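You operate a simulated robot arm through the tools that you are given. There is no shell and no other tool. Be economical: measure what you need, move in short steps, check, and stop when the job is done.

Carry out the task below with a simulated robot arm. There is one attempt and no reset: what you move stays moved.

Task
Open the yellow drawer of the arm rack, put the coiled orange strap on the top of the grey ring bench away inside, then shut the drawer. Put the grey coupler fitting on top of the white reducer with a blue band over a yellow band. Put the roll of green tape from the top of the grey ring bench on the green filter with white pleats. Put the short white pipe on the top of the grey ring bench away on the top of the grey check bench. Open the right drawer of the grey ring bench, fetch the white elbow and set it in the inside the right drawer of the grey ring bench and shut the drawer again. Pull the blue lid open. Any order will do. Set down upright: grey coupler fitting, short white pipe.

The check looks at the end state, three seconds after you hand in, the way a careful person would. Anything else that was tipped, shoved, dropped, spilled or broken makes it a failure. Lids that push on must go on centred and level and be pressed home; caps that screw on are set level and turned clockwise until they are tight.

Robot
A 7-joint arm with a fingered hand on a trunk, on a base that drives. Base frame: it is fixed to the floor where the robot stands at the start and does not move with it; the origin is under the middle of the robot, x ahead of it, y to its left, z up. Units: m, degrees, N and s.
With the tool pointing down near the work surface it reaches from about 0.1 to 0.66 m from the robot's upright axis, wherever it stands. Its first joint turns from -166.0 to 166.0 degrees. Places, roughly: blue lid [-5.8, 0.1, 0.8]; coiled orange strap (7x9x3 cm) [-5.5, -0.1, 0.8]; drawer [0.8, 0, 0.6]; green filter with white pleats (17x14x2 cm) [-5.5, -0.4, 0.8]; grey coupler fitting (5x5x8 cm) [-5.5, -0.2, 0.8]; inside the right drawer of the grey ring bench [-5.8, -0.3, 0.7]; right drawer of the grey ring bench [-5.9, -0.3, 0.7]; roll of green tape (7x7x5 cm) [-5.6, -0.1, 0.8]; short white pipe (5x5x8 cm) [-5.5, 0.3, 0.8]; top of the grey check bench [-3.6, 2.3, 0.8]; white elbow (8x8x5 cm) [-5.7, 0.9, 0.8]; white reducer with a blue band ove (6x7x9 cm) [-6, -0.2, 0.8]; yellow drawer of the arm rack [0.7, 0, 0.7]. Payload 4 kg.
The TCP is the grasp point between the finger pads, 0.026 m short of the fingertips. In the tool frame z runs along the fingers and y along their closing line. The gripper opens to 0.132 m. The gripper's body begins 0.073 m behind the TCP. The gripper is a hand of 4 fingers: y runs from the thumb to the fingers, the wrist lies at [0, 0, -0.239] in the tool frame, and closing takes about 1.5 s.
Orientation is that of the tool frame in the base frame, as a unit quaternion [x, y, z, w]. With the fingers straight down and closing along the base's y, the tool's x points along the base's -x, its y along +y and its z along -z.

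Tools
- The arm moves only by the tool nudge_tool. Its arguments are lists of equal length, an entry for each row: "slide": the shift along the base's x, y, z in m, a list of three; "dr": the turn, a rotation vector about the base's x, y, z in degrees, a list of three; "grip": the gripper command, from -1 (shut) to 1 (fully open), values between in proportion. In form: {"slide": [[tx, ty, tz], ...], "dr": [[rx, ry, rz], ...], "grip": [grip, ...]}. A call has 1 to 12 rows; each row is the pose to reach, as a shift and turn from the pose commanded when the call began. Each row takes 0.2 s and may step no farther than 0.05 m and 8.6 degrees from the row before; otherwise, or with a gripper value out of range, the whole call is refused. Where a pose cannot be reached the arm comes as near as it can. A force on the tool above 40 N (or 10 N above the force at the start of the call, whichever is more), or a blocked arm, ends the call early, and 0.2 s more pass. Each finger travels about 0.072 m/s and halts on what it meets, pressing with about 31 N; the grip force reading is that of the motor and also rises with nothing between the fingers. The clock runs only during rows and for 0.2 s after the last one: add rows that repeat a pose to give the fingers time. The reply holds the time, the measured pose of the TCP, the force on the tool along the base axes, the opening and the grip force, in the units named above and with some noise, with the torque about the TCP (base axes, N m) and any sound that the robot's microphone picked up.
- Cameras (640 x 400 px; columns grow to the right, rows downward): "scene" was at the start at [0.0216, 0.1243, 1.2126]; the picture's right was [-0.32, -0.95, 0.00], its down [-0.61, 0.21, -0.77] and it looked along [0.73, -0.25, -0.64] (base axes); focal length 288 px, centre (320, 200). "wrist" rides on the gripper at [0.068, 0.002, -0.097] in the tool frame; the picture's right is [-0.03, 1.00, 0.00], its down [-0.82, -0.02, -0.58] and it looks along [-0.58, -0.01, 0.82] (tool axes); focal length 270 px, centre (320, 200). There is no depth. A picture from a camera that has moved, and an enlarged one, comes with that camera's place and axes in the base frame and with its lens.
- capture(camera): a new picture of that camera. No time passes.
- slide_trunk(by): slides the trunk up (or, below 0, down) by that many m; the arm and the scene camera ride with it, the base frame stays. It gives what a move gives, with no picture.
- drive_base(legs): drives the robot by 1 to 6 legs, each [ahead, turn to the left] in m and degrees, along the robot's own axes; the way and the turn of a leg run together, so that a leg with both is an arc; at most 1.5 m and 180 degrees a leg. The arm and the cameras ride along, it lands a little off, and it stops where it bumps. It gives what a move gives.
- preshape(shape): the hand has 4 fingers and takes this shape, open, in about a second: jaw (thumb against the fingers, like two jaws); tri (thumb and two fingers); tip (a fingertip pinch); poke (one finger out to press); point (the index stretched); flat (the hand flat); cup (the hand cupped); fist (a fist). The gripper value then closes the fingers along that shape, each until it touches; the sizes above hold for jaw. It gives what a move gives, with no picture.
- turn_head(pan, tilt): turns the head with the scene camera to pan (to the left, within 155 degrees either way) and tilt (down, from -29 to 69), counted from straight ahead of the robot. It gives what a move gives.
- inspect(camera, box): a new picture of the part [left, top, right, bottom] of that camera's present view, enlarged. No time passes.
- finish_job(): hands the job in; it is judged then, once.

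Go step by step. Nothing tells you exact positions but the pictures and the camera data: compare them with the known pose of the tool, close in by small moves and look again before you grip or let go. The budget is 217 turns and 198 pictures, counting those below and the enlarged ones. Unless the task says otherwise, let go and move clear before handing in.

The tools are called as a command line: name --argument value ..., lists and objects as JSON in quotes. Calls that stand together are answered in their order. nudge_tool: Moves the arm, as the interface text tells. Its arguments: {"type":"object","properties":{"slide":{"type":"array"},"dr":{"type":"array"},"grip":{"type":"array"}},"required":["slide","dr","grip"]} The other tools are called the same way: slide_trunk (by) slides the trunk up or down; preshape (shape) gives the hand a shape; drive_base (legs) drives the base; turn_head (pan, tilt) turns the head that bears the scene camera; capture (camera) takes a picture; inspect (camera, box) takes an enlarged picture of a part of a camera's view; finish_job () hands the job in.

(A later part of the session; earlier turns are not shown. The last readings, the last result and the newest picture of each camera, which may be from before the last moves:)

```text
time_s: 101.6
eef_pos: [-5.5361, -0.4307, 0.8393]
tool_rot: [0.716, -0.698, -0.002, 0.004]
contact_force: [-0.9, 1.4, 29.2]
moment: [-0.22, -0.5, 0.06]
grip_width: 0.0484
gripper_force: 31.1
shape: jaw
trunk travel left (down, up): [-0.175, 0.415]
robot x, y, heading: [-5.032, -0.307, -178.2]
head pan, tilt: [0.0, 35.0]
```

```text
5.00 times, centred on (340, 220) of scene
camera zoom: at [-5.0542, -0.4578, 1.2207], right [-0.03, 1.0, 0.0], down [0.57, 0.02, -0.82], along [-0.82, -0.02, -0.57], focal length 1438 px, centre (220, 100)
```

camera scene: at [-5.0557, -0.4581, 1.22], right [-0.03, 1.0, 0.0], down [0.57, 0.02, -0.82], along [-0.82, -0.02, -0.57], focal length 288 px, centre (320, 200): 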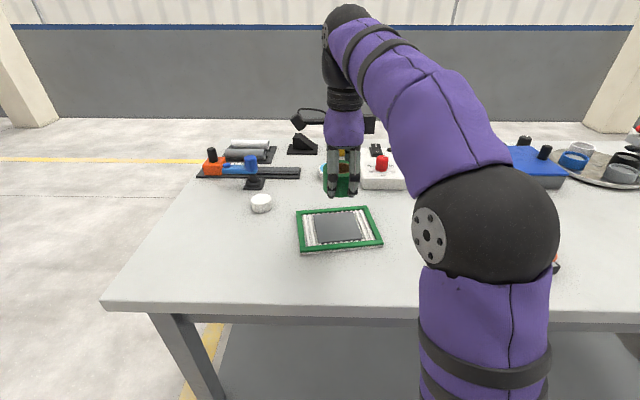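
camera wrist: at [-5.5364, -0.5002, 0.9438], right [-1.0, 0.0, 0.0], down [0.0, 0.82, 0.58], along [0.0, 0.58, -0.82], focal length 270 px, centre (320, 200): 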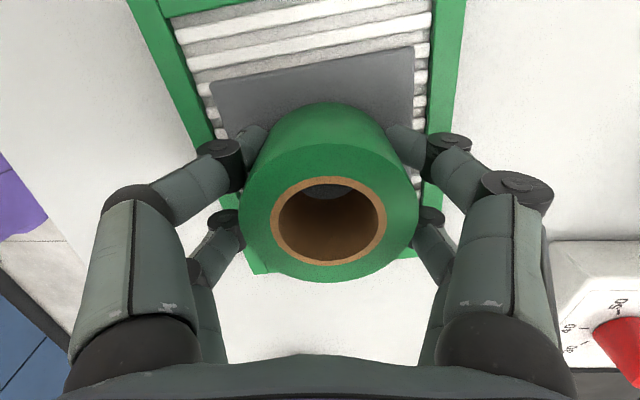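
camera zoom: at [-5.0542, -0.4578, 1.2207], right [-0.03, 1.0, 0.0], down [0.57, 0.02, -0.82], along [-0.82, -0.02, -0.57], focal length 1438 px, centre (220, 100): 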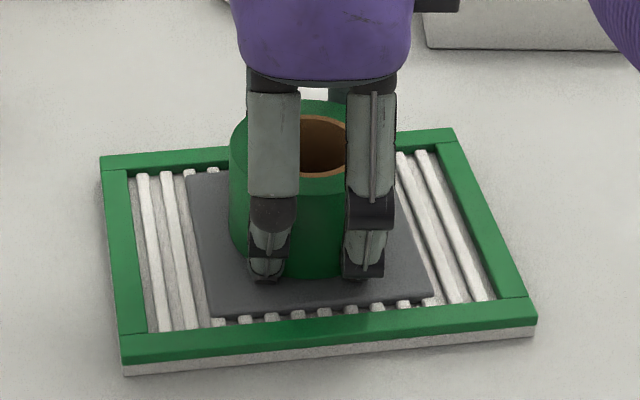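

Contact is made and the tape stands on the pad. I'll relieve the pressure slightly, open and lift away.

nudge_tool --slide '[[0, 0, 0.002], [0, 0, 0.002], [0, 0, 0.002], [0, 0, 0.002], [0, 0, 0.04], [0, 0, 0.08], [0, 0, 0.12]]' --dr '[[0, 0, 0], [0, 0, 0], [0, 0, 0], [0, 0, 0], [0, 0, 0], [0, 0, 0], [0, 0, 0]]' --grip '[0, 0.4, 0.4, 0.4, 0.4, 0.4, 0.4]'

capture --camera "wrist"

capture --camera "scene"

```text
time_s: 103.2
eef_pos: [-5.5355, -0.4321, 0.9583]
tool_rot: [0.716, -0.698, 0.001, 0.0]
contact_force: [-0.1, -0.1, -0.4]
moment: [0.03, -0.01, 0.0]
grip_width: 0.0924
gripper_force: 0.0
shape: jaw
trunk travel left (down, up): [-0.175, 0.415]
robot x, y, heading: [-5.0323, -0.303, -178.3]
head pan, tilt: [0.0, 35.0]
```

```text
165 pictures are left
camera wrist: at [-5.5358, -0.5001, 1.0539], right [-1.0, 0.0, 0.0], down [0.0, 0.82, 0.58], along [0.0, 0.58, -0.82], focal length 270 px, centre (320, 200)
```

wrist: 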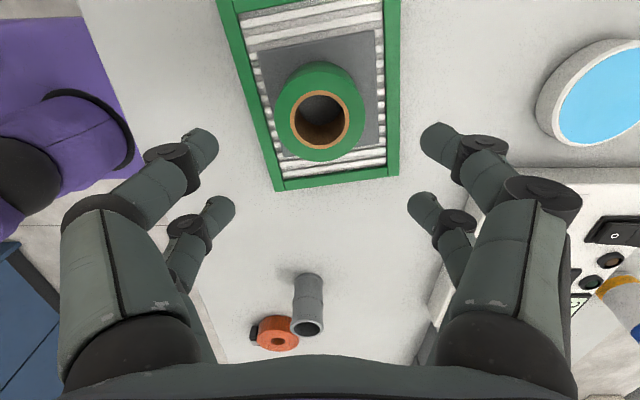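

```text
164 pictures are left
camera scene: at [-5.0557, -0.4583, 1.2199], right [-0.03, 1.0, 0.0], down [0.57, 0.02, -0.82], along [-0.82, -0.02, -0.57], focal length 288 px, centre (320, 200)
```

scene: 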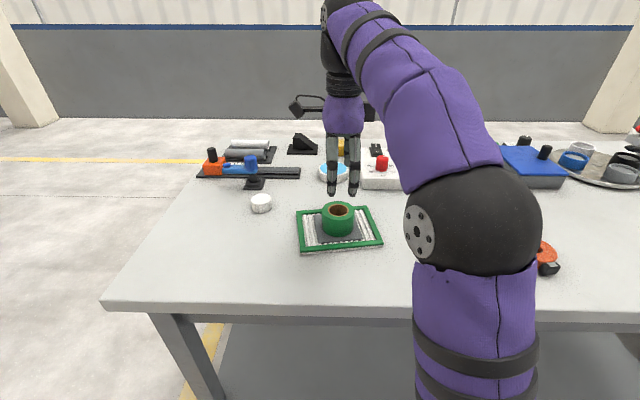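

The tape sits centred on the filter. Next is the coupler near (-5.52, -0.178); I'll move above it and check.

nudge_tool --slide '[[0, 0.04, 0], [0.005, 0.08, 0], [0.01, 0.12, 0], [0.015, 0.16, 0], [0.015, 0.2, 0], [0.015, 0.24, 0], [0.015, 0.254, -0.02]]' --dr '[[0, 0, 0], [0, 0, 0], [0, 0, 0], [0, 0, 0], [0, 0, 0], [0, 0, 0], [0, 0, 0]]' --grip '[0.3, 0.3, 0.3, 0.3, 0.3, 0.3, 0.3]'

capture --camera "wrist"

```text
time_s: 104.8
eef_pos: [-5.5214, -0.1766, 0.9355]
tool_rot: [0.716, -0.698, 0.001, 0.001]
contact_force: [-0.1, -0.4, 1.2]
moment: [0.02, 0.01, -0.04]
grip_width: 0.0864
gripper_force: 0.0
shape: jaw
trunk travel left (down, up): [-0.175, 0.415]
robot x, y, heading: [-5.032, -0.3016, -178.7]
head pan, tilt: [0.0, 35.0]
```

```text
163 pictures are left
camera wrist: at [-5.5225, -0.245, 1.0325], right [-1.0, 0.0, 0.0], down [0.0, 0.82, 0.58], along [0.0, 0.58, -0.82], focal length 270 px, centre (320, 200)
```

wrist: 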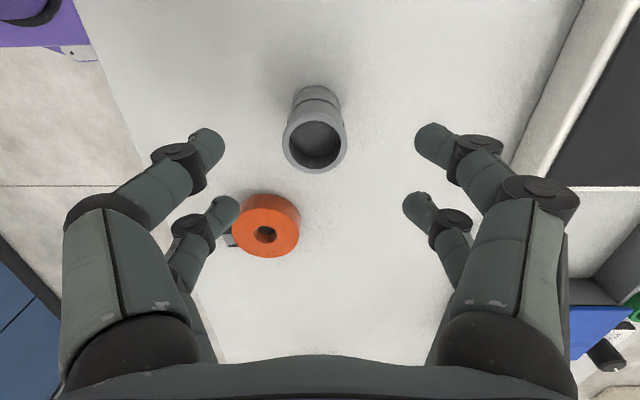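

The coupler is centred between the fingers. I'll descend, grip near its upper half and lift.

nudge_tool --slide '[[0.001, 0, -0.03], [0.001, 0, -0.06], [0.001, 0, -0.088], [0.001, 0, -0.088], [0.001, 0, -0.088], [0.001, 0, -0.088], [0.001, 0, -0.088], [0.001, 0, -0.088]]' --dr '[[0, 0, 0], [0, 0, 0], [0, 0, 0], [0, 0, 0], [0, 0, 0], [0, 0, 0], [0, 0, 0], [0, 0, 0]]' --grip '[0.3, 0.3, 0.3, 0, -0.4, -0.7, -0.7, -0.7]'

capture --camera "wrist"

```text
time_s: 106.6
eef_pos: [-5.5204, -0.1778, 0.847]
tool_rot: [0.716, -0.698, 0.001, 0.001]
contact_force: [-0.5, 0.1, -0.3]
moment: [-0.03, -0.02, -0.03]
grip_width: 0.0189
gripper_force: 31.0
shape: jaw
trunk travel left (down, up): [-0.175, 0.415]
robot x, y, heading: [-5.0352, -0.3049, -178.3]
head pan, tilt: [0.0, 35.0]
```

```text
162 pictures are left
camera wrist: at [-5.5215, -0.2457, 0.9439], right [-1.0, 0.0, 0.0], down [0.0, 0.82, 0.58], along [0.0, 0.58, -0.82], focal length 270 px, centre (320, 200)
```

wrist: 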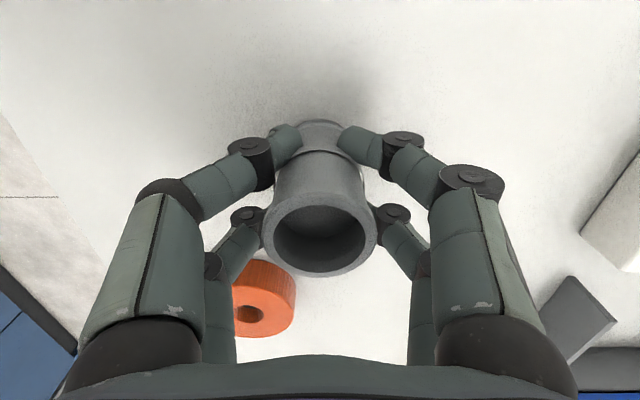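

The coupler is gripped at its waist. I'll lift it, pull it in, and back away from the bench to go round to the front side.

nudge_tool --slide '[[0, 0, 0.03], [0, 0, 0.06], [0, 0, 0.09], [0.01, 0, 0.12], [0.03, 0, 0.14], [0.05, 0, 0.14], [0.07, 0, 0.14]]' --dr '[[0, 0, 0], [0, 0, 0], [0, 0, 0], [0, 0, 0], [0, 0, 0], [0, 0, 0], [0, 0, 0]]' --grip '[-0.7, -0.7, -0.7, -0.7, -0.7, -0.7, -0.7]'

drive_base --legs '[[-0.3, 0], [0, 88], [1.45, 0], [0, -90]]'

capture --camera "wrist"

capture --camera "scene"

```text
time_s: 108.2
eef_pos: [-5.4511, -0.18, 0.9866]
tool_rot: [0.716, -0.698, 0.0, 0.001]
contact_force: [-0.3, 0.6, -0.8]
moment: [0.01, -0.02, -0.01]
grip_width: 0.0185
gripper_force: 30.8
shape: jaw
trunk travel left (down, up): [-0.175, 0.415]
robot x, y, heading: [-5.03, -0.3053, -178.2]
head pan, tilt: [0.0, 35.0]
```

```text
time_s: 125.7
eef_pos: [-5.1036, -1.6511, 0.9878]
tool_rot: [0.718, -0.697, 0.0, 0.001]
contact_force: [0.0, 0.9, 0.3]
moment: [0.0, -0.01, 0.03]
grip_width: 0.0185
gripper_force: 30.9
shape: jaw
trunk travel left (down, up): [-0.175, 0.415]
robot x, y, heading: [-4.6858, -1.776, -178.4]
head pan, tilt: [0.0, 35.0]
```

```text
161 pictures are left
camera wrist: at [-5.1038, -1.7187, 1.0836], right [-1.0, 0.0, 0.0], down [0.0, 0.82, 0.58], along [0.0, 0.58, -0.82], focal length 270 px, centre (320, 200)
```

wrist: 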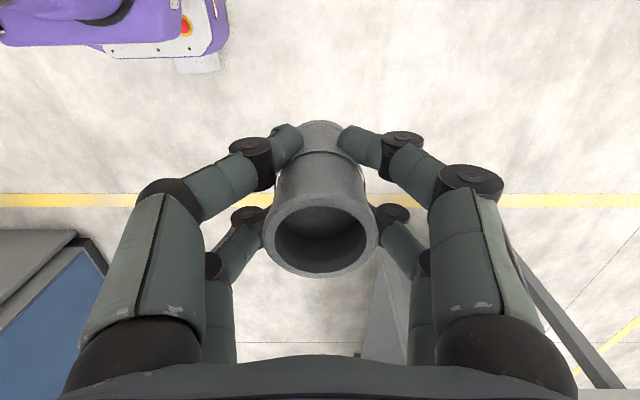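

```text
160 pictures are left
camera scene: at [-4.7079, -1.9292, 1.22], right [-0.03, 1.0, 0.0], down [0.57, 0.02, -0.82], along [-0.82, -0.02, -0.57], focal length 288 px, centre (320, 200)
```

scene: 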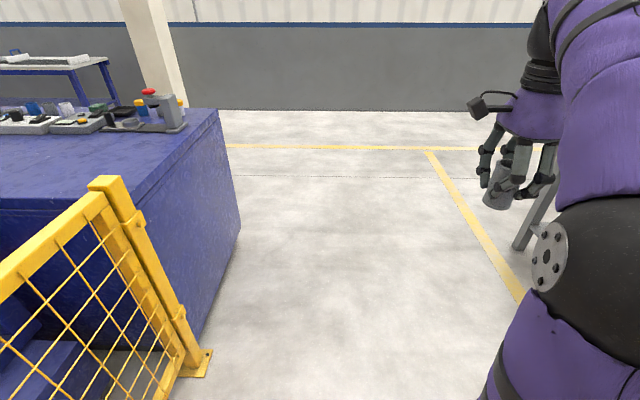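

The way past the fence is clear. I'll continue along, turn north, and stop facing the front of the bench.

drive_base --legs '[[1.5, 0], [0.5, 0], [0, -91.6], [1.45, 0]]'

turn_head --pan -70 --tilt 35

capture --camera "scene"

```text
time_s: 146.7
eef_pos: [-6.7123, 0.0003, 0.9878]
tool_rot: [-0.048, 0.999, 0.0, -0.001]
contact_force: [0.7, 0.0, 1.3]
moment: [-0.02, 0.06, 0.0]
grip_width: 0.018
gripper_force: 31.2
shape: jaw
trunk travel left (down, up): [-0.175, 0.415]
robot x, y, heading: [-6.8072, -0.4234, 95.5]
head pan, tilt: [0.0, 35.0]
```

```text
time_s: 148.2
eef_pos: [-6.7125, 0.0016, 0.9868]
tool_rot: [-0.048, 0.999, -0.001, -0.001]
contact_force: [0.2, -0.8, -0.5]
moment: [-0.01, -0.02, 0.03]
grip_width: 0.0179
gripper_force: 31.5
shape: jaw
trunk travel left (down, up): [-0.175, 0.415]
robot x, y, heading: [-6.8099, -0.4261, 95.6]
head pan, tilt: [-70.0, 35.0]
```

```text
159 pictures are left
camera scene: at [-6.8745, -0.4619, 1.22], right [0.43, -0.9, 0.0], down [-0.52, -0.25, -0.82], along [0.74, 0.35, -0.57], focal length 288 px, centre (320, 200)
```

scene: 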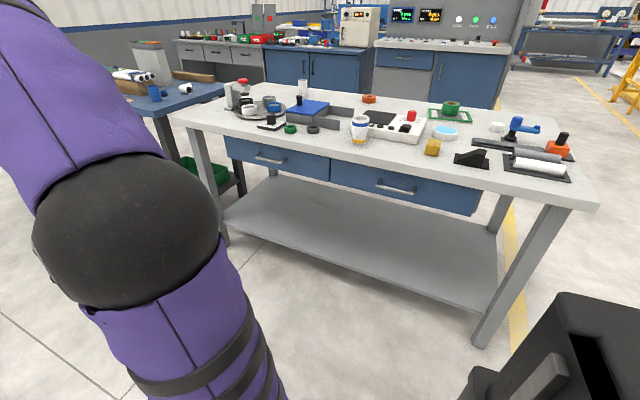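

The front has two blue drawers, and the reducer stands behind the right one. I'll turn to face the bench.

drive_base --legs '[[0, -85], [0.25, 0]]'

turn_head --pan 0 --tilt 35

capture --camera "scene"

capture --camera "wrist"

```text
time_s: 154.0
eef_pos: [-6.1301, -0.4421, 0.9876]
tool_rot: [0.643, 0.766, 0.001, -0.001]
contact_force: [0.3, -0.6, 0.3]
moment: [-0.02, -0.01, 0.03]
grip_width: 0.018
gripper_force: 30.9
shape: jaw
trunk travel left (down, up): [-0.175, 0.415]
robot x, y, heading: [-6.5605, -0.3818, 10.3]
head pan, tilt: [-70.0, 35.0]
```

```text
time_s: 155.4
eef_pos: [-6.1293, -0.4434, 0.9861]
tool_rot: [0.642, 0.767, 0.0, -0.001]
contact_force: [-0.4, 0.1, -0.5]
moment: [0.02, -0.01, 0.0]
grip_width: 0.018
gripper_force: 31.3
shape: jaw
trunk travel left (down, up): [-0.175, 0.415]
robot x, y, heading: [-6.5645, -0.3845, 10.2]
head pan, tilt: [0.0, 35.0]
```

```text
158 pictures are left
camera scene: at [-6.5602, -0.2264, 1.22], right [0.18, -0.98, 0.0], down [-0.56, -0.1, -0.82], along [0.81, 0.15, -0.57], focal length 288 px, centre (320, 200)
```

scene: 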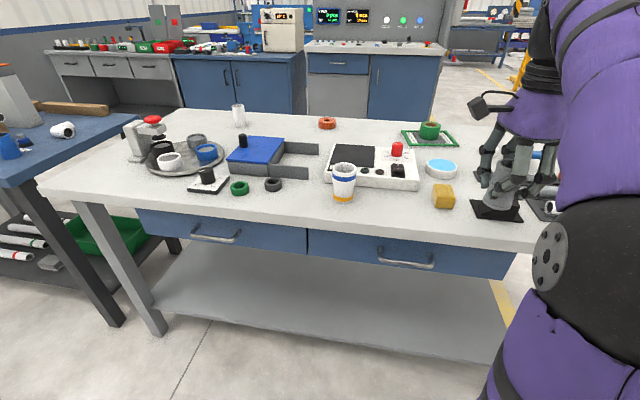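

```text
157 pictures are left
camera wrist: at [-6.1404, -0.3745, 1.0836], right [0.99, 0.15, 0.0], down [0.12, -0.81, 0.58], along [0.09, -0.57, -0.82], focal length 270 px, centre (320, 200)
```

wrist: 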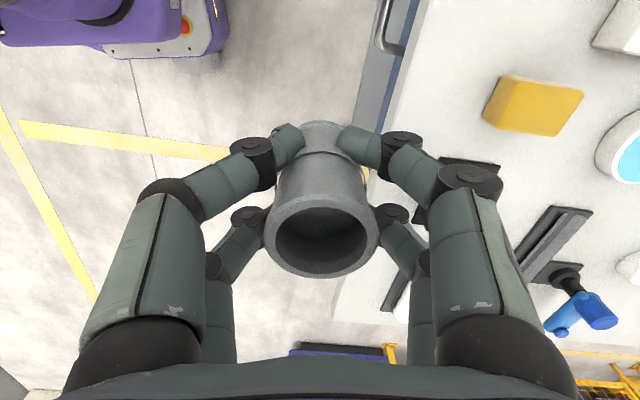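

The reducer is near (-5.925, -0.17) with its top at about z = 0.88. I'll inspect it and edge forward 10 cm.

inspect --camera "scene" --box '[220, 110, 460, 230]'

drive_base --legs '[[0.1, 0]]'

nudge_tool --slide '[[0, 0.03, 0.02], [0, 0.07, 0.02], [0, 0.11, 0.02], [0, 0.15, 0.02], [0, 0.19, 0.02], [0, 0.22, 0.02]]' --dr '[[0, 0, 0], [0, 0, 0], [0, 0, 0], [0, 0, 0], [0, 0, 0], [0, 0, 0]]' --grip '[-0.7, -0.7, -0.7, -0.7, -0.7, -0.7]'

capture --camera "scene"

capture --camera "wrist"

```text
2.67 times, centred on (340, 170) of scene
camera zoom: at [-6.5602, -0.2264, 1.22], right [0.18, -0.98, 0.0], down [-0.56, -0.1, -0.82], along [0.81, 0.15, -0.57], focal length 767 px, centre (267, 280)
```

zoom: 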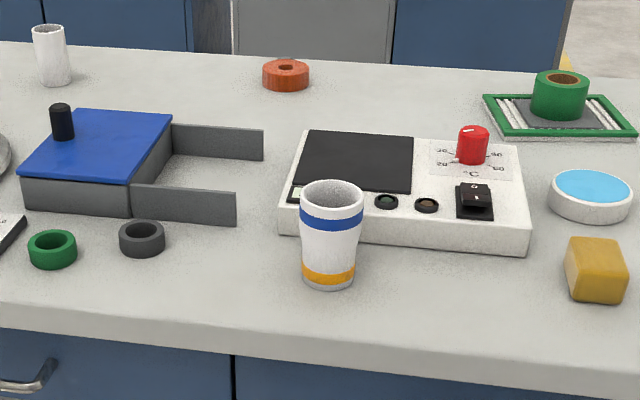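

```text
time_s: 156.6
eef_pos: [-6.0309, -0.4248, 0.9876]
tool_rot: [0.642, 0.767, 0.0, 0.0]
contact_force: [-0.2, 0.7, -0.6]
moment: [-0.01, -0.01, 0.01]
grip_width: 0.018
gripper_force: 31.0
shape: jaw
trunk travel left (down, up): [-0.175, 0.415]
robot x, y, heading: [-6.4655, -0.3605, 10.1]
head pan, tilt: [0.0, 35.0]
```

```text
time_s: 158.0
eef_pos: [-6.0325, -0.2037, 1.0069]
tool_rot: [0.642, 0.767, 0.001, -0.002]
contact_force: [0.5, -0.6, -0.2]
moment: [0.02, 0.0, -0.01]
grip_width: 0.0174
gripper_force: 30.7
shape: jaw
trunk travel left (down, up): [-0.175, 0.415]
robot x, y, heading: [-6.4635, -0.3598, 10.1]
head pan, tilt: [0.0, 35.0]
```

```text
155 pictures are left
camera scene: at [-6.4623, -0.2087, 1.22], right [0.18, -0.98, 0.0], down [-0.56, -0.1, -0.82], along [0.81, 0.15, -0.57], focal length 288 px, centre (320, 200)
```

scene: 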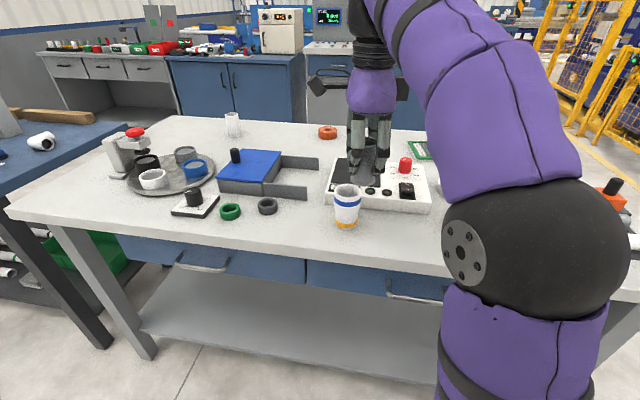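

```text
154 pictures are left
camera wrist: at [-6.0426, -0.1353, 1.1038], right [0.99, 0.15, 0.0], down [0.12, -0.81, 0.58], along [0.09, -0.57, -0.82], focal length 270 px, centre (320, 200)
```

wrist: 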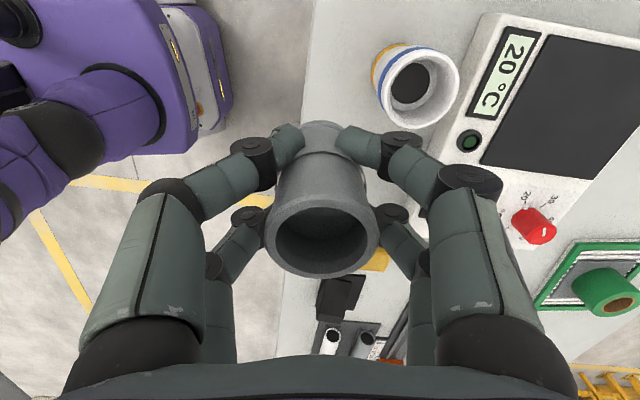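

I'm checking the reducer's opening closely before setting anything on it.

inspect --camera "wrist" --box '[340, 20, 500, 140]'

inspect --camera "scene" --box '[300, 160, 400, 240]'

```text
3.33 times, centred on (420, 80) of wrist
camera zoom: at [-6.0426, -0.1353, 1.1038], right [0.99, 0.15, 0.0], down [0.12, -0.81, 0.58], along [0.09, -0.57, -0.82], focal length 901 px, centre (-13, 600)
```

zoom: 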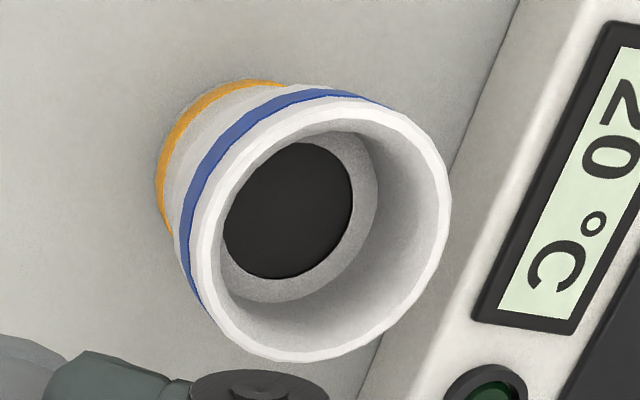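

```text
5.00 times, centred on (350, 200) of scene
camera zoom: at [-6.4623, -0.2087, 1.22], right [0.18, -0.98, 0.0], down [-0.56, -0.1, -0.82], along [0.81, 0.15, -0.57], focal length 1438 px, centre (170, 200)
```

zoom: 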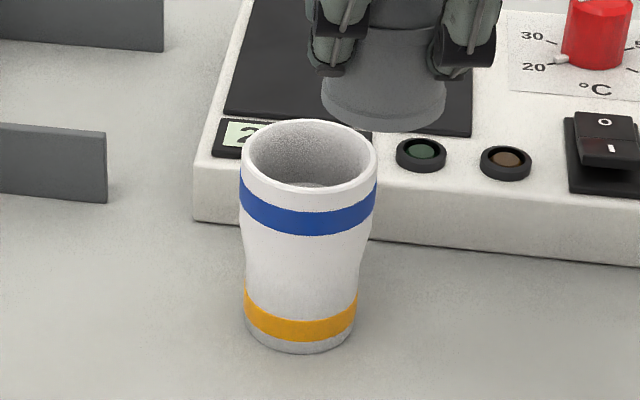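

The top of the reducer is a socket of about 5.2 cm and the coupler is about 4.4 cm across, so it should seat on the inner shoulder. I put the socket axis at about (-5.957, -0.176); I'll bring the coupler just above it and compare.

nudge_tool --slide '[[0.03, 0.01, 0], [0.06, 0.02, 0], [0.0755, 0.029, -0.01], [0.0755, 0.029, -0.03]]' --dr '[[0, 0, 0], [0, 0, 0], [0, 0, 0], [0, 0, 0]]' --grip '[-0.7, -0.7, -0.7, -0.7]'

inspect --camera "scene" --box '[290, 120, 410, 240]'

capture --camera "wrist"

```text
time_s: 159.0
eef_pos: [-5.9559, -0.1755, 0.9769]
tool_rot: [0.642, 0.766, 0.001, -0.001]
contact_force: [-0.4, 0.4, -0.4]
moment: [0.02, 0.01, -0.01]
grip_width: 0.0177
gripper_force: 31.0
shape: jaw
out of reach, approached as far as the arm can: row 2, 3
trunk travel left (down, up): [-0.175, 0.415]
robot x, y, heading: [-6.4648, -0.3621, 10.3]
head pan, tilt: [0.0, 35.0]
```

```text
3.33 times, centred on (350, 180) of scene
camera zoom: at [-6.4622, -0.2083, 1.22], right [0.18, -0.98, 0.0], down [-0.56, -0.1, -0.82], along [0.81, 0.15, -0.57], focal length 958 px, centre (220, 267)
```

zoom: 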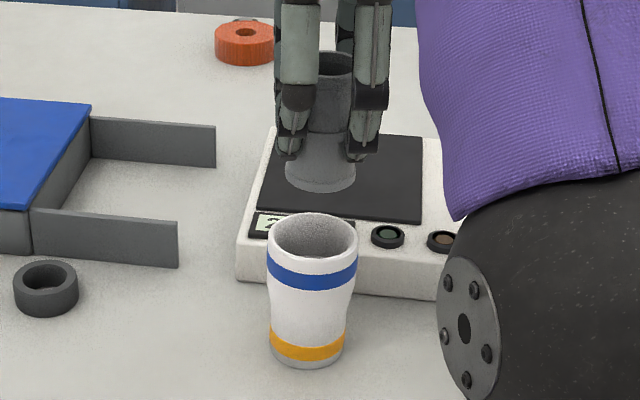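

```text
150 pictures are left
camera wrist: at [-5.9669, -0.1079, 1.0735], right [0.99, 0.15, 0.0], down [0.12, -0.81, 0.58], along [0.09, -0.57, -0.82], focal length 270 px, centre (320, 200)
```

wrist: 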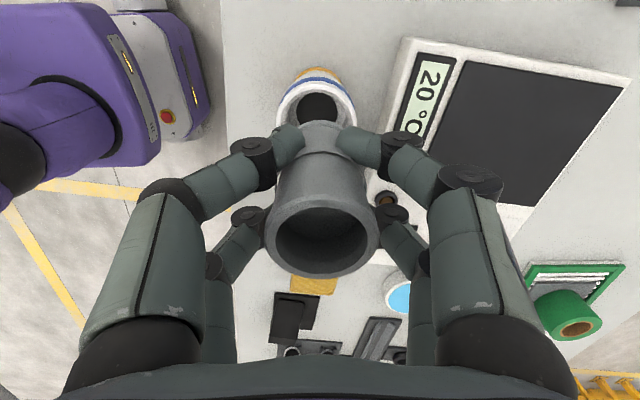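

The coupler bottom is about 4 cm under the TCP, and the socket axis comes out at about (-5.959, -0.176). I'll shift 3 mm and lower to just above the rim.

nudge_tool --slide '[[-0.003, 0.001, -0.015], [-0.003, 0.001, -0.03]]' --dr '[[0, 0, 0], [0, 0, 0]]' --grip '[-0.7, -0.7]'

inspect --camera "scene" --box '[300, 150, 400, 240]'

inspect --camera "wrist" --box '[240, 60, 400, 160]'

```text
time_s: 159.6
eef_pos: [-5.9596, -0.1753, 0.947]
tool_rot: [0.642, 0.767, 0.0, -0.001]
contact_force: [0.0, -0.1, -0.7]
moment: [-0.02, -0.01, -0.01]
grip_width: 0.0175
gripper_force: 31.1
shape: jaw
trunk travel left (down, up): [-0.175, 0.415]
robot x, y, heading: [-6.4618, -0.3582, 10.3]
head pan, tilt: [0.0, 35.0]
```

```text
4.44 times, centred on (350, 195) of scene
camera zoom: at [-6.4622, -0.2083, 1.22], right [0.18, -0.98, 0.0], down [-0.56, -0.1, -0.82], along [0.81, 0.15, -0.57], focal length 1278 px, centre (187, 222)
```

zoom: 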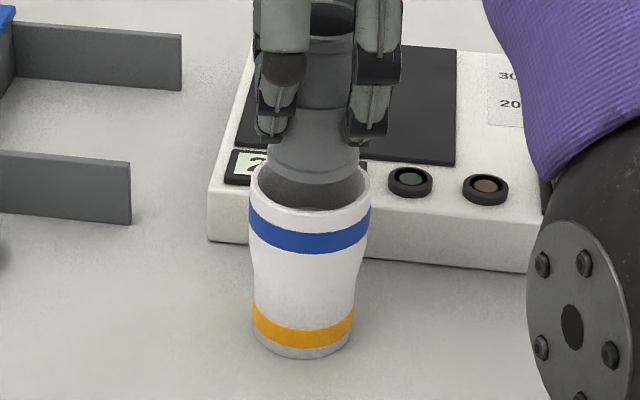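

```text
4.00 times, centred on (320, 110) of wrist
camera zoom: at [-5.9703, -0.1067, 1.0438], right [0.99, 0.15, 0.0], down [0.12, -0.81, 0.58], along [0.09, -0.57, -0.82], focal length 1081 px, centre (320, 560)
```

zoom: 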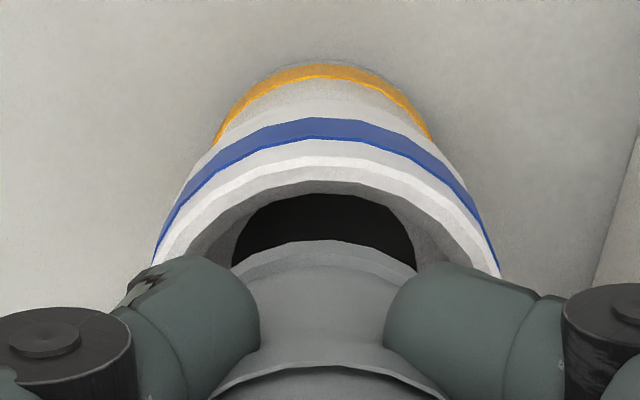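

From both cameras the coupler and socket are aligned to within about 2 mm. I'll nudge slightly and lower into the socket in small steps.

nudge_tool --slide '[[0, 0.001, -0.005], [0, 0.001, -0.01], [0, 0.001, -0.014], [0, 0.001, -0.018]]' --dr '[[0, 0, 0], [0, 0, 0], [0, 0, 0], [0, 0, 0]]' --grip '[-0.7, -0.7, -0.7, -0.7]'

inspect --camera "scene" --box '[300, 150, 400, 240]'

```text
time_s: 160.6
eef_pos: [-5.959, -0.174, 0.9296]
tool_rot: [0.642, 0.766, 0.001, -0.001]
contact_force: [-0.1, 0.8, 0.3]
moment: [0.03, 0.0, 0.01]
grip_width: 0.0175
gripper_force: 31.4
shape: jaw
trunk travel left (down, up): [-0.175, 0.415]
robot x, y, heading: [-6.4666, -0.3672, 10.4]
head pan, tilt: [0.0, 35.0]
```

```text
4.44 times, centred on (350, 195) of scene
camera zoom: at [-6.4622, -0.2084, 1.22], right [0.18, -0.98, 0.0], down [-0.56, -0.1, -0.82], along [0.81, 0.15, -0.57], focal length 1278 px, centre (187, 222)
```

zoom: 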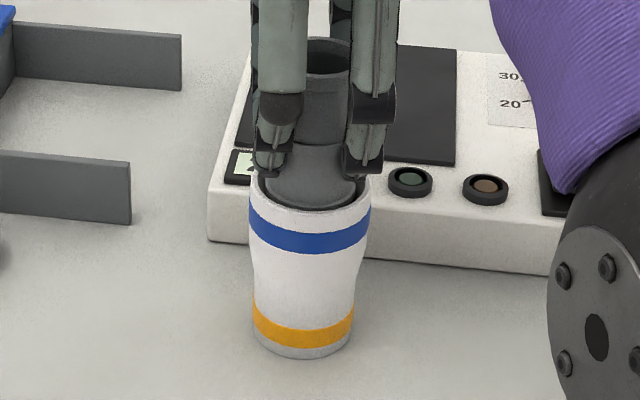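

nudge_tool --slide '[[0, 0, -0.004], [0, 0, -0.008]]' --dr '[[0, 0, 0], [0, 0, 0]]' --grip '[-0.7, -0.7]'

inspect --camera "scene" --box '[300, 150, 400, 240]'

inspect --camera "wrist" --box '[240, 60, 400, 160]'

```text
time_s: 161.2
eef_pos: [-5.9593, -0.1728, 0.9203]
tool_rot: [0.642, 0.766, 0.001, -0.001]
contact_force: [-0.2, -0.3, -1.3]
moment: [0.01, 0.02, 0.01]
grip_width: 0.0174
gripper_force: 31.0
shape: jaw
trunk travel left (down, up): [-0.175, 0.415]
robot x, y, heading: [-6.4614, -0.3658, 10.4]
head pan, tilt: [0.0, 35.0]
```

```text
4.44 times, centred on (350, 195) of scene
camera zoom: at [-6.4622, -0.2084, 1.22], right [0.18, -0.98, 0.0], down [-0.56, -0.1, -0.82], along [0.81, 0.15, -0.57], focal length 1278 px, centre (187, 222)
```

zoom: 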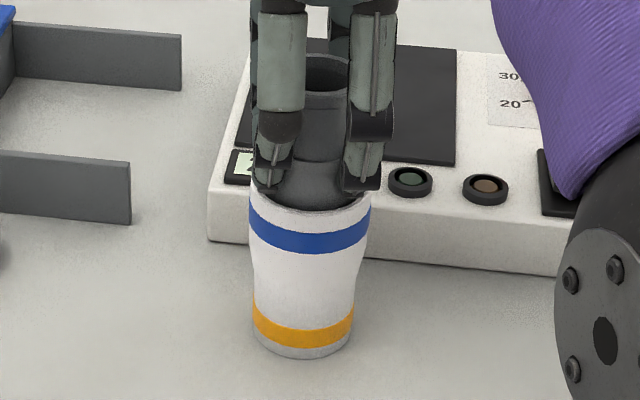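

```text
4.00 times, centred on (320, 110) of wrist
camera zoom: at [-5.97, -0.1062, 1.017], right [0.99, 0.15, 0.0], down [0.12, -0.81, 0.58], along [0.09, -0.57, -0.82], focal length 1081 px, centre (320, 560)
```

zoom: 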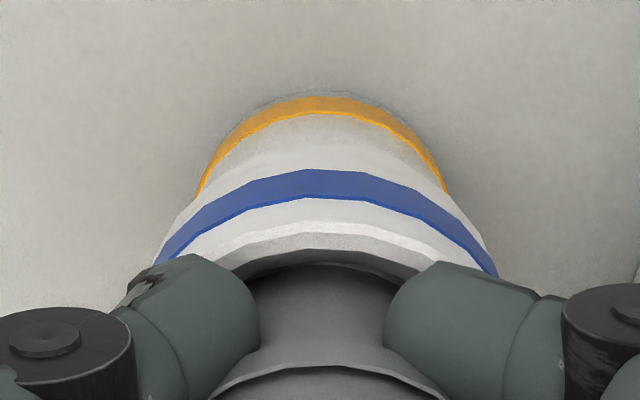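

The coupler is inside the socket by a good centimetre and the fingertips are level with the rim. I'll ease the fingers open so it settles onto the shoulder.

nudge_tool --slide '[[0, 0, 0], [0, 0, 0], [0, 0, 0], [0, 0, 0]]' --dr '[[0, 0, 0], [0, 0, 0], [0, 0, 0], [0, 0, 0]]' --grip '[-0.65, -0.6, -0.55, -0.45]'

inspect --camera "scene" --box '[300, 150, 400, 240]'

```text
time_s: 162.2
eef_pos: [-5.9605, -0.1729, 0.9211]
tool_rot: [0.642, 0.766, 0.001, -0.001]
contact_force: [-0.2, -0.4, -0.6]
moment: [0.02, 0.0, -0.02]
grip_width: 0.0361
gripper_force: 0.1
shape: jaw
trunk travel left (down, up): [-0.175, 0.415]
robot x, y, heading: [-6.461, -0.3616, 10.2]
head pan, tilt: [0.0, 35.0]
```

```text
4.44 times, centred on (350, 195) of scene
camera zoom: at [-6.4622, -0.2084, 1.22], right [0.18, -0.98, 0.0], down [-0.56, -0.1, -0.82], along [0.81, 0.15, -0.57], focal length 1278 px, centre (187, 222)
```

zoom: 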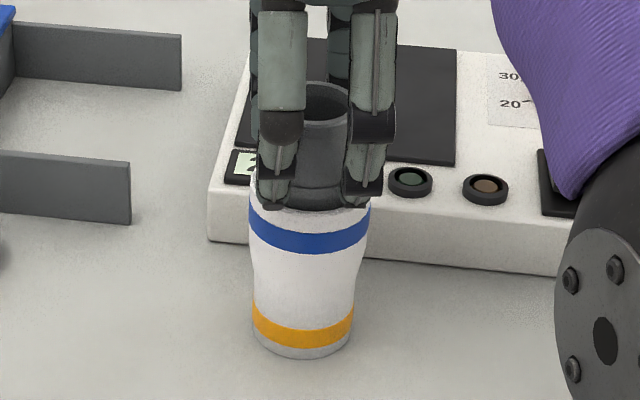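

It settled upright in the socket. I'll open wider and rise straight up.

nudge_tool --slide '[[0, 0, 0.002], [0, 0, 0.004], [0, 0, 0.01], [0, 0, 0.03], [0, 0, 0.06], [-0.01, 0, 0.09], [-0.03, 0, 0.1]]' --dr '[[0, 0, 0], [0, 0, 0], [0, 0, 0], [0, 0, 0], [0, 0, 0], [0, 0, 0], [0, 0, 0]]' --grip '[-0.2, 0.1, 0.3, 0.3, 0.3, 0.3, 0.3]'

capture --camera "scene"

capture --camera "wrist"

```text
time_s: 163.8
eef_pos: [-5.9938, -0.1768, 0.9993]
tool_rot: [0.642, 0.767, 0.0, -0.002]
contact_force: [0.6, 1.0, -0.7]
moment: [-0.04, 0.02, -0.02]
grip_width: 0.0854
gripper_force: 0.1
shape: jaw
out of reach, approached as far as the arm can: row 6, 7
trunk travel left (down, up): [-0.175, 0.415]
robot x, y, heading: [-6.4627, -0.3601, 10.4]
head pan, tilt: [0.0, 35.0]
```

```text
143 pictures are left
camera scene: at [-6.4614, -0.2082, 1.2199], right [0.18, -0.98, 0.0], down [-0.57, -0.1, -0.82], along [0.81, 0.15, -0.57], focal length 288 px, centre (320, 200)
```

scene: 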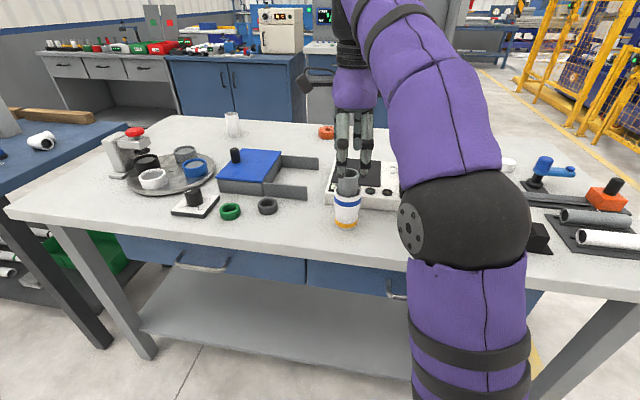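

```text
142 pictures are left
camera wrist: at [-6.0063, -0.1088, 1.0969], right [0.99, 0.15, 0.0], down [0.12, -0.81, 0.58], along [0.09, -0.57, -0.82], focal length 270 px, centre (320, 200)
```

wrist: 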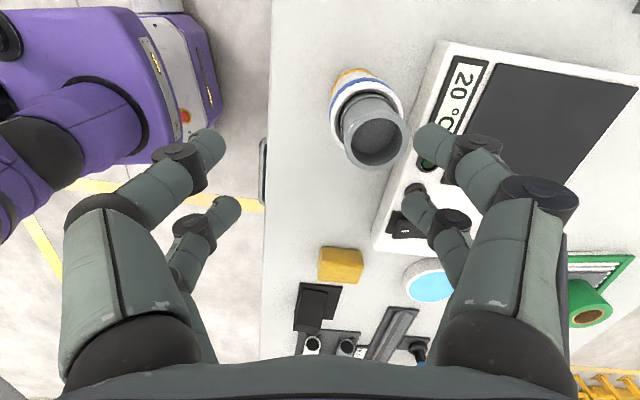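

The coupler stands upright in the reducer. Now I look closely at the blue-lidded box.

inspect --camera "scene" --box '[160, 110, 340, 230]'

```text
3.33 times, centred on (250, 170) of scene
camera zoom: at [-6.4614, -0.2082, 1.2199], right [0.18, -0.98, 0.0], down [-0.57, -0.1, -0.82], along [0.81, 0.15, -0.57], focal length 958 px, centre (553, 300)
```

zoom: 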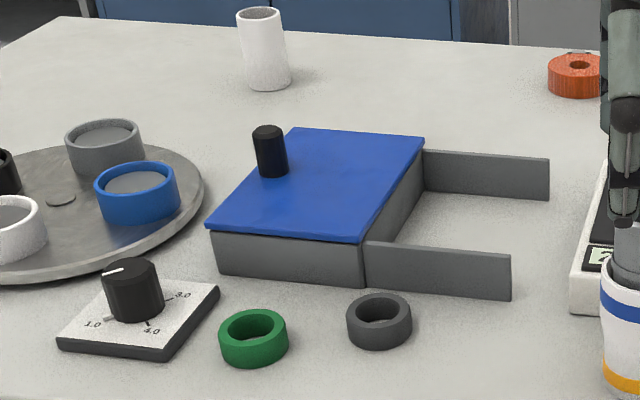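

The lid is a sliding one: the knob is near its left end (about (-5.81, 0.146), lid z ≈ 0.85) and the rails lead to the right (-y). I'll retract the arm and reposition the base in front of it.

nudge_tool --slide '[[-0.04, -0.01, 0.01], [-0.08, -0.02, 0.02], [-0.11, -0.03, 0.03], [-0.14, -0.04, 0.04]]' --dr '[[0, 0, 0], [0, 0, 0], [0, 0, 0], [0, 0, 0]]' --grip '[0.3, 0.3, 0.3, 0.3]'

drive_base --legs '[[-0.25, 0], [0, 80], [0.42, 0], [0, -90]]'

capture --camera "scene"

```text
time_s: 164.8
eef_pos: [-6.1367, -0.2153, 1.038]
tool_rot: [0.642, 0.767, 0.002, -0.001]
contact_force: [0.5, -0.9, 0.2]
moment: [-0.02, 0.02, -0.01]
grip_width: 0.0857
gripper_force: 0.0
shape: jaw
trunk travel left (down, up): [-0.175, 0.415]
robot x, y, heading: [-6.4624, -0.3605, 10.3]
head pan, tilt: [0.0, 35.0]
```

```text
time_s: 176.9
eef_pos: [-6.3658, 0.1106, 1.0376]
tool_rot: [0.709, 0.705, 0.001, -0.001]
contact_force: [0.9, 0.2, 0.3]
moment: [0.02, 0.02, -0.01]
grip_width: 0.0853
gripper_force: 0.1
shape: jaw
trunk travel left (down, up): [-0.175, 0.415]
robot x, y, heading: [-6.7104, 0.0282, -0.3]
head pan, tilt: [0.0, 35.0]
```

```text
140 pictures are left
camera scene: at [-6.6828, 0.178, 1.22], right [0.0, -1.0, 0.0], down [-0.57, 0.0, -0.82], along [0.82, 0.0, -0.57], focal length 288 px, centre (320, 200)
```

scene: 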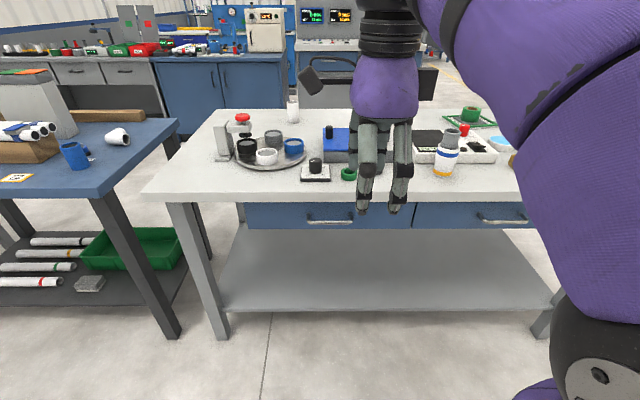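

I'm now squarely in front. I'll drive forward 0.32 m and bring the hand over the knob.

drive_base --legs '[[0.32, 0]]'

nudge_tool --slide '[[0.04, 0.01, 0], [0.08, 0.02, 0], [0.12, 0.03, -0.01], [0.14, 0.036, -0.02]]' --dr '[[0, 0, 0], [0, 0, 0], [0, 0, 0], [0, 0, 0]]' --grip '[0.3, 0.3, 0.3, 0.3]'

capture --camera "wrist"

capture --camera "scene"

```text
time_s: 179.1
eef_pos: [-6.0429, 0.1119, 1.0365]
tool_rot: [0.708, 0.706, 0.002, -0.001]
contact_force: [0.3, -0.3, 0.3]
moment: [-0.01, 0.02, -0.02]
grip_width: 0.0857
gripper_force: 0.0
shape: jaw
trunk travel left (down, up): [-0.175, 0.415]
robot x, y, heading: [-6.3893, 0.027, 0.0]
head pan, tilt: [0.0, 35.0]
```

```text
time_s: 180.1
eef_pos: [-5.9246, 0.1413, 1.0127]
tool_rot: [0.708, 0.706, 0.003, 0.0]
contact_force: [-0.9, -0.6, 0.0]
moment: [-0.02, -0.04, 0.01]
grip_width: 0.0853
gripper_force: 0.2
shape: jaw
out of reach, approached as far as the arm can: row 1, 2, 3, 4
trunk travel left (down, up): [-0.175, 0.415]
robot x, y, heading: [-6.389, 0.0234, 0.2]
head pan, tilt: [0.0, 35.0]
```

```text
139 pictures are left
camera wrist: at [-5.9234, 0.2088, 1.1093], right [1.0, -0.03, 0.01], down [-0.03, -0.82, 0.57], along [-0.01, -0.57, -0.82], focal length 270 px, centre (320, 200)
```

wrist: 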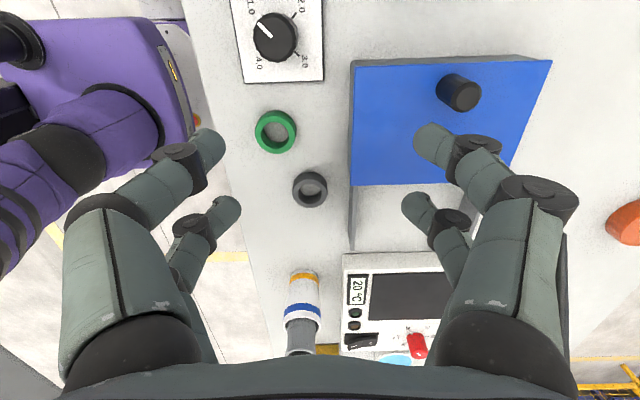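

```text
138 pictures are left
camera scene: at [-6.3623, 0.1777, 1.2201], right [0.0, -1.0, 0.0], down [-0.57, 0.0, -0.82], along [0.82, 0.0, -0.57], focal length 288 px, centre (320, 200)
```

scene: 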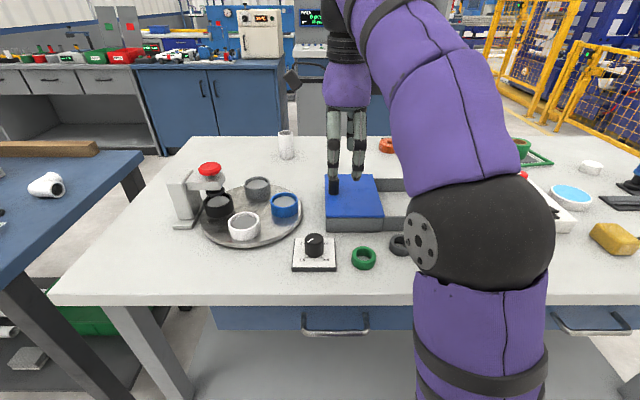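

The knob is confirmed at about (-5.806, 0.150). I'll lower over it with the fingers caging it.

nudge_tool --slide '[[0.02, 0.002, -0.03], [0.05, 0.004, -0.06], [0.08, 0.006, -0.085], [0.11, 0.009, -0.1], [0.1185, 0.009, -0.108], [0.1185, 0.009, -0.108]]' --dr '[[0, 0, 0], [0, 0, 0], [0, 0, 0], [0, 0, 0], [0, 0, 0], [0, 0, 0]]' --grip '[0.3, 0.2, 0.1, 0, 0, 0]'

capture --camera "wrist"

inspect --camera "scene" --box '[280, 130, 420, 250]'

```text
time_s: 181.5
eef_pos: [-5.806, 0.1506, 0.9067]
tool_rot: [0.708, 0.706, 0.001, 0.0]
contact_force: [0.8, -0.6, -0.4]
moment: [0.0, 0.04, -0.02]
grip_width: 0.0663
gripper_force: 0.0
shape: jaw
trunk travel left (down, up): [-0.175, 0.415]
robot x, y, heading: [-6.3941, 0.0276, 0.0]
head pan, tilt: [0.0, 35.0]
```

```text
137 pictures are left
camera wrist: at [-5.8047, 0.2189, 1.0029], right [1.0, -0.03, 0.0], down [-0.02, -0.82, 0.58], along [-0.01, -0.58, -0.82], focal length 270 px, centre (320, 200)
```

wrist: 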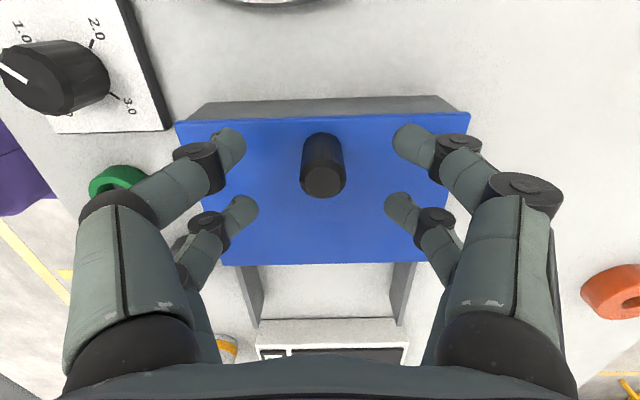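

```text
3.33 times, centred on (350, 190) of scene
camera zoom: at [-6.3617, 0.1779, 1.22], right [0.0, -1.0, 0.0], down [-0.57, 0.0, -0.82], along [0.82, 0.0, -0.57], focal length 958 px, centre (220, 233)
```

zoom: 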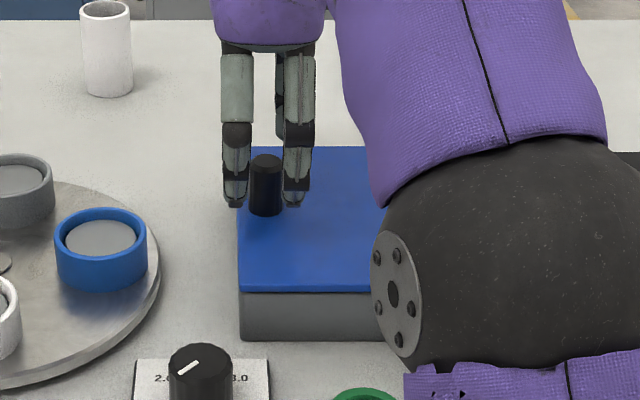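

The knob is centred between the fingers. I'll descend slightly and close on it.

nudge_tool --slide '[[0, 0.001, -0.006], [0, 0.001, -0.012], [0, 0.001, -0.012], [0, 0.001, -0.012], [0, 0.001, -0.012], [0, 0.001, -0.012]]' --dr '[[0, 0, 0], [0, 0, 0], [0, 0, 0], [0, 0, 0], [0, 0, 0], [0, 0, 0]]' --grip '[0, 0, -0.4, -0.8, -0.8, -0.8]'

capture --camera "wrist"

```text
time_s: 182.9
eef_pos: [-5.8058, 0.1511, 0.8927]
tool_rot: [0.708, 0.706, 0.002, 0.0]
contact_force: [-0.2, 0.3, -0.3]
moment: [0.05, 0.01, -0.02]
grip_width: 0.0133
gripper_force: 0.0
shape: jaw
trunk travel left (down, up): [-0.175, 0.415]
robot x, y, heading: [-6.3896, 0.0291, 0.4]
head pan, tilt: [0.0, 35.0]
```

```text
135 pictures are left
camera wrist: at [-5.8038, 0.2199, 0.9906], right [1.0, -0.03, 0.0], down [-0.02, -0.82, 0.58], along [-0.01, -0.57, -0.82], focal length 270 px, centre (320, 200)
```

wrist: 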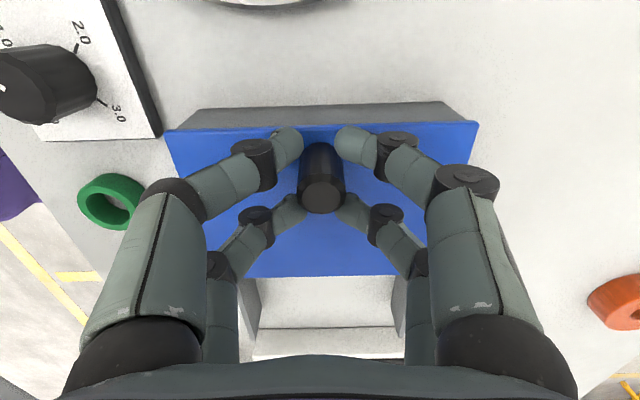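

The knob is caged. I'll close fully and slide it along the rails towards -y.

nudge_tool --slide '[[0, 0, 0], [0, 0, 0], [0, -0.02, 0], [0, -0.04, 0], [0, -0.06, 0], [0, -0.08, 0], [0, -0.1, 0]]' --dr '[[0, 0, 0], [0, 0, 0], [0, 0, 0], [0, 0, 0], [0, 0, 0], [0, 0, 0], [0, 0, 0]]' --grip '[-1, -1, -1, -1, -1, -1, -1]'

capture --camera "wrist"

capture --camera "scene"

```text
time_s: 184.5
eef_pos: [-5.8039, 0.0529, 0.8951]
tool_rot: [0.708, 0.706, 0.002, 0.0]
contact_force: [0.1, 0.2, -0.4]
moment: [0.0, -0.02, -0.05]
grip_width: 0.0001
gripper_force: 30.6
shape: jaw
trunk travel left (down, up): [-0.175, 0.415]
robot x, y, heading: [-6.3913, 0.0263, 0.2]
head pan, tilt: [0.0, 35.0]
```

```text
134 pictures are left
camera wrist: at [-5.804, 0.1203, 0.9912], right [1.0, -0.03, 0.0], down [-0.02, -0.82, 0.58], along [-0.01, -0.58, -0.82], focal length 270 px, centre (320, 200)
```

wrist: 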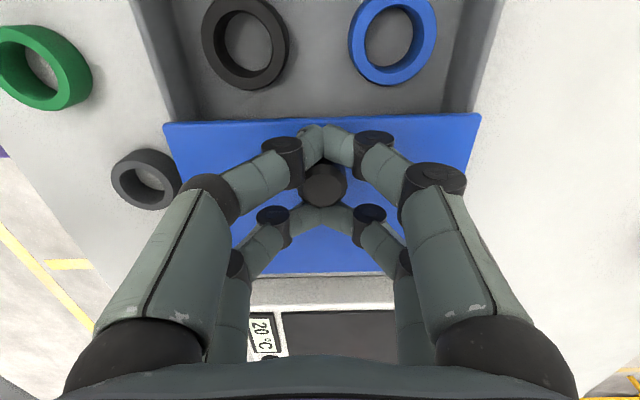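

```text
133 pictures are left
camera scene: at [-6.3616, 0.1777, 1.22], right [0.0, -1.0, 0.0], down [-0.57, 0.0, -0.82], along [0.82, 0.0, -0.57], focal length 288 px, centre (320, 200)
```

scene: 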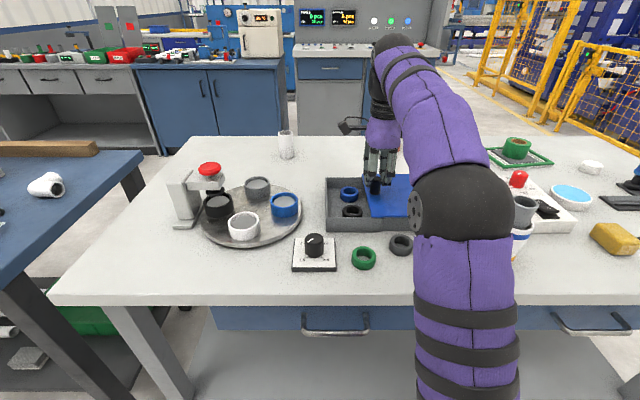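

The lid slid open about 10 cm. I'll push a little further until it nears its end.

nudge_tool --slide '[[0, -0.007, 0], [0, -0.014, 0], [0, -0.02, 0]]' --dr '[[0, 0, 0], [0, 0, 0], [0, 0, 0]]' --grip '[-1, -1, -1]'

```text
time_s: 185.3
eef_pos: [-5.8043, 0.0327, 0.8931]
tool_rot: [0.709, 0.705, 0.001, 0.0]
contact_force: [-0.4, -0.5, 0.8]
moment: [-0.03, -0.03, 0.02]
grip_width: 0.0
gripper_force: 31.2
shape: jaw
trunk travel left (down, up): [-0.175, 0.415]
robot x, y, heading: [-6.3908, 0.0236, 0.1]
head pan, tilt: [0.0, 35.0]
```

nudge_tool --slide '[[0, 0, 0], [0, 0, 0], [0, 0, 0.01], [0, 0, 0.05], [-0.02, 0, 0.09], [-0.06, 0.0, 0.11], [-0.1, 0, 0.12], [-0.14, 0, 0.12], [-0.18, 0, 0.13], [-0.22, 0, 0.13]]' --dr '[[0, 0, 0], [0, 0, 0], [0, 0, 0], [0, 0, 0], [0, 0, 0], [0, 0, 0], [0, 0, 0], [0, 0, 0], [0, 0, 0], [0, 0, 0]]' --grip '[-0.5, 0.0, 0.1, 0.2, 0.2, 0.2, 0.2, 0.2, 0.2, 0.2]'

capture --camera "scene"

```text
time_s: 187.5
eef_pos: [-6.026, 0.0322, 1.0244]
tool_rot: [0.708, 0.706, 0.003, -0.001]
contact_force: [0.0, 0.0, 0.3]
moment: [0.02, 0.05, 0.01]
grip_width: 0.0788
gripper_force: 0.0
shape: jaw
out of reach, approached as far as the arm can: row 5, 6, 7
trunk travel left (down, up): [-0.175, 0.415]
robot x, y, heading: [-6.391, 0.0251, 0.0]
head pan, tilt: [0.0, 35.0]
```

```text
132 pictures are left
camera scene: at [-6.3614, 0.1779, 1.22], right [0.0, -1.0, 0.0], down [-0.57, 0.0, -0.82], along [0.82, 0.0, -0.57], focal length 288 px, centre (320, 200)
```

scene: 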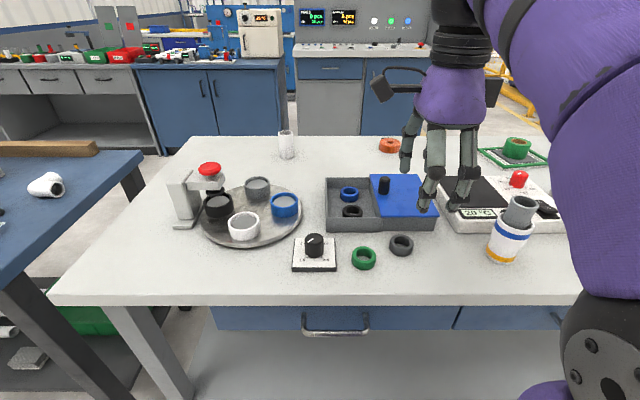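

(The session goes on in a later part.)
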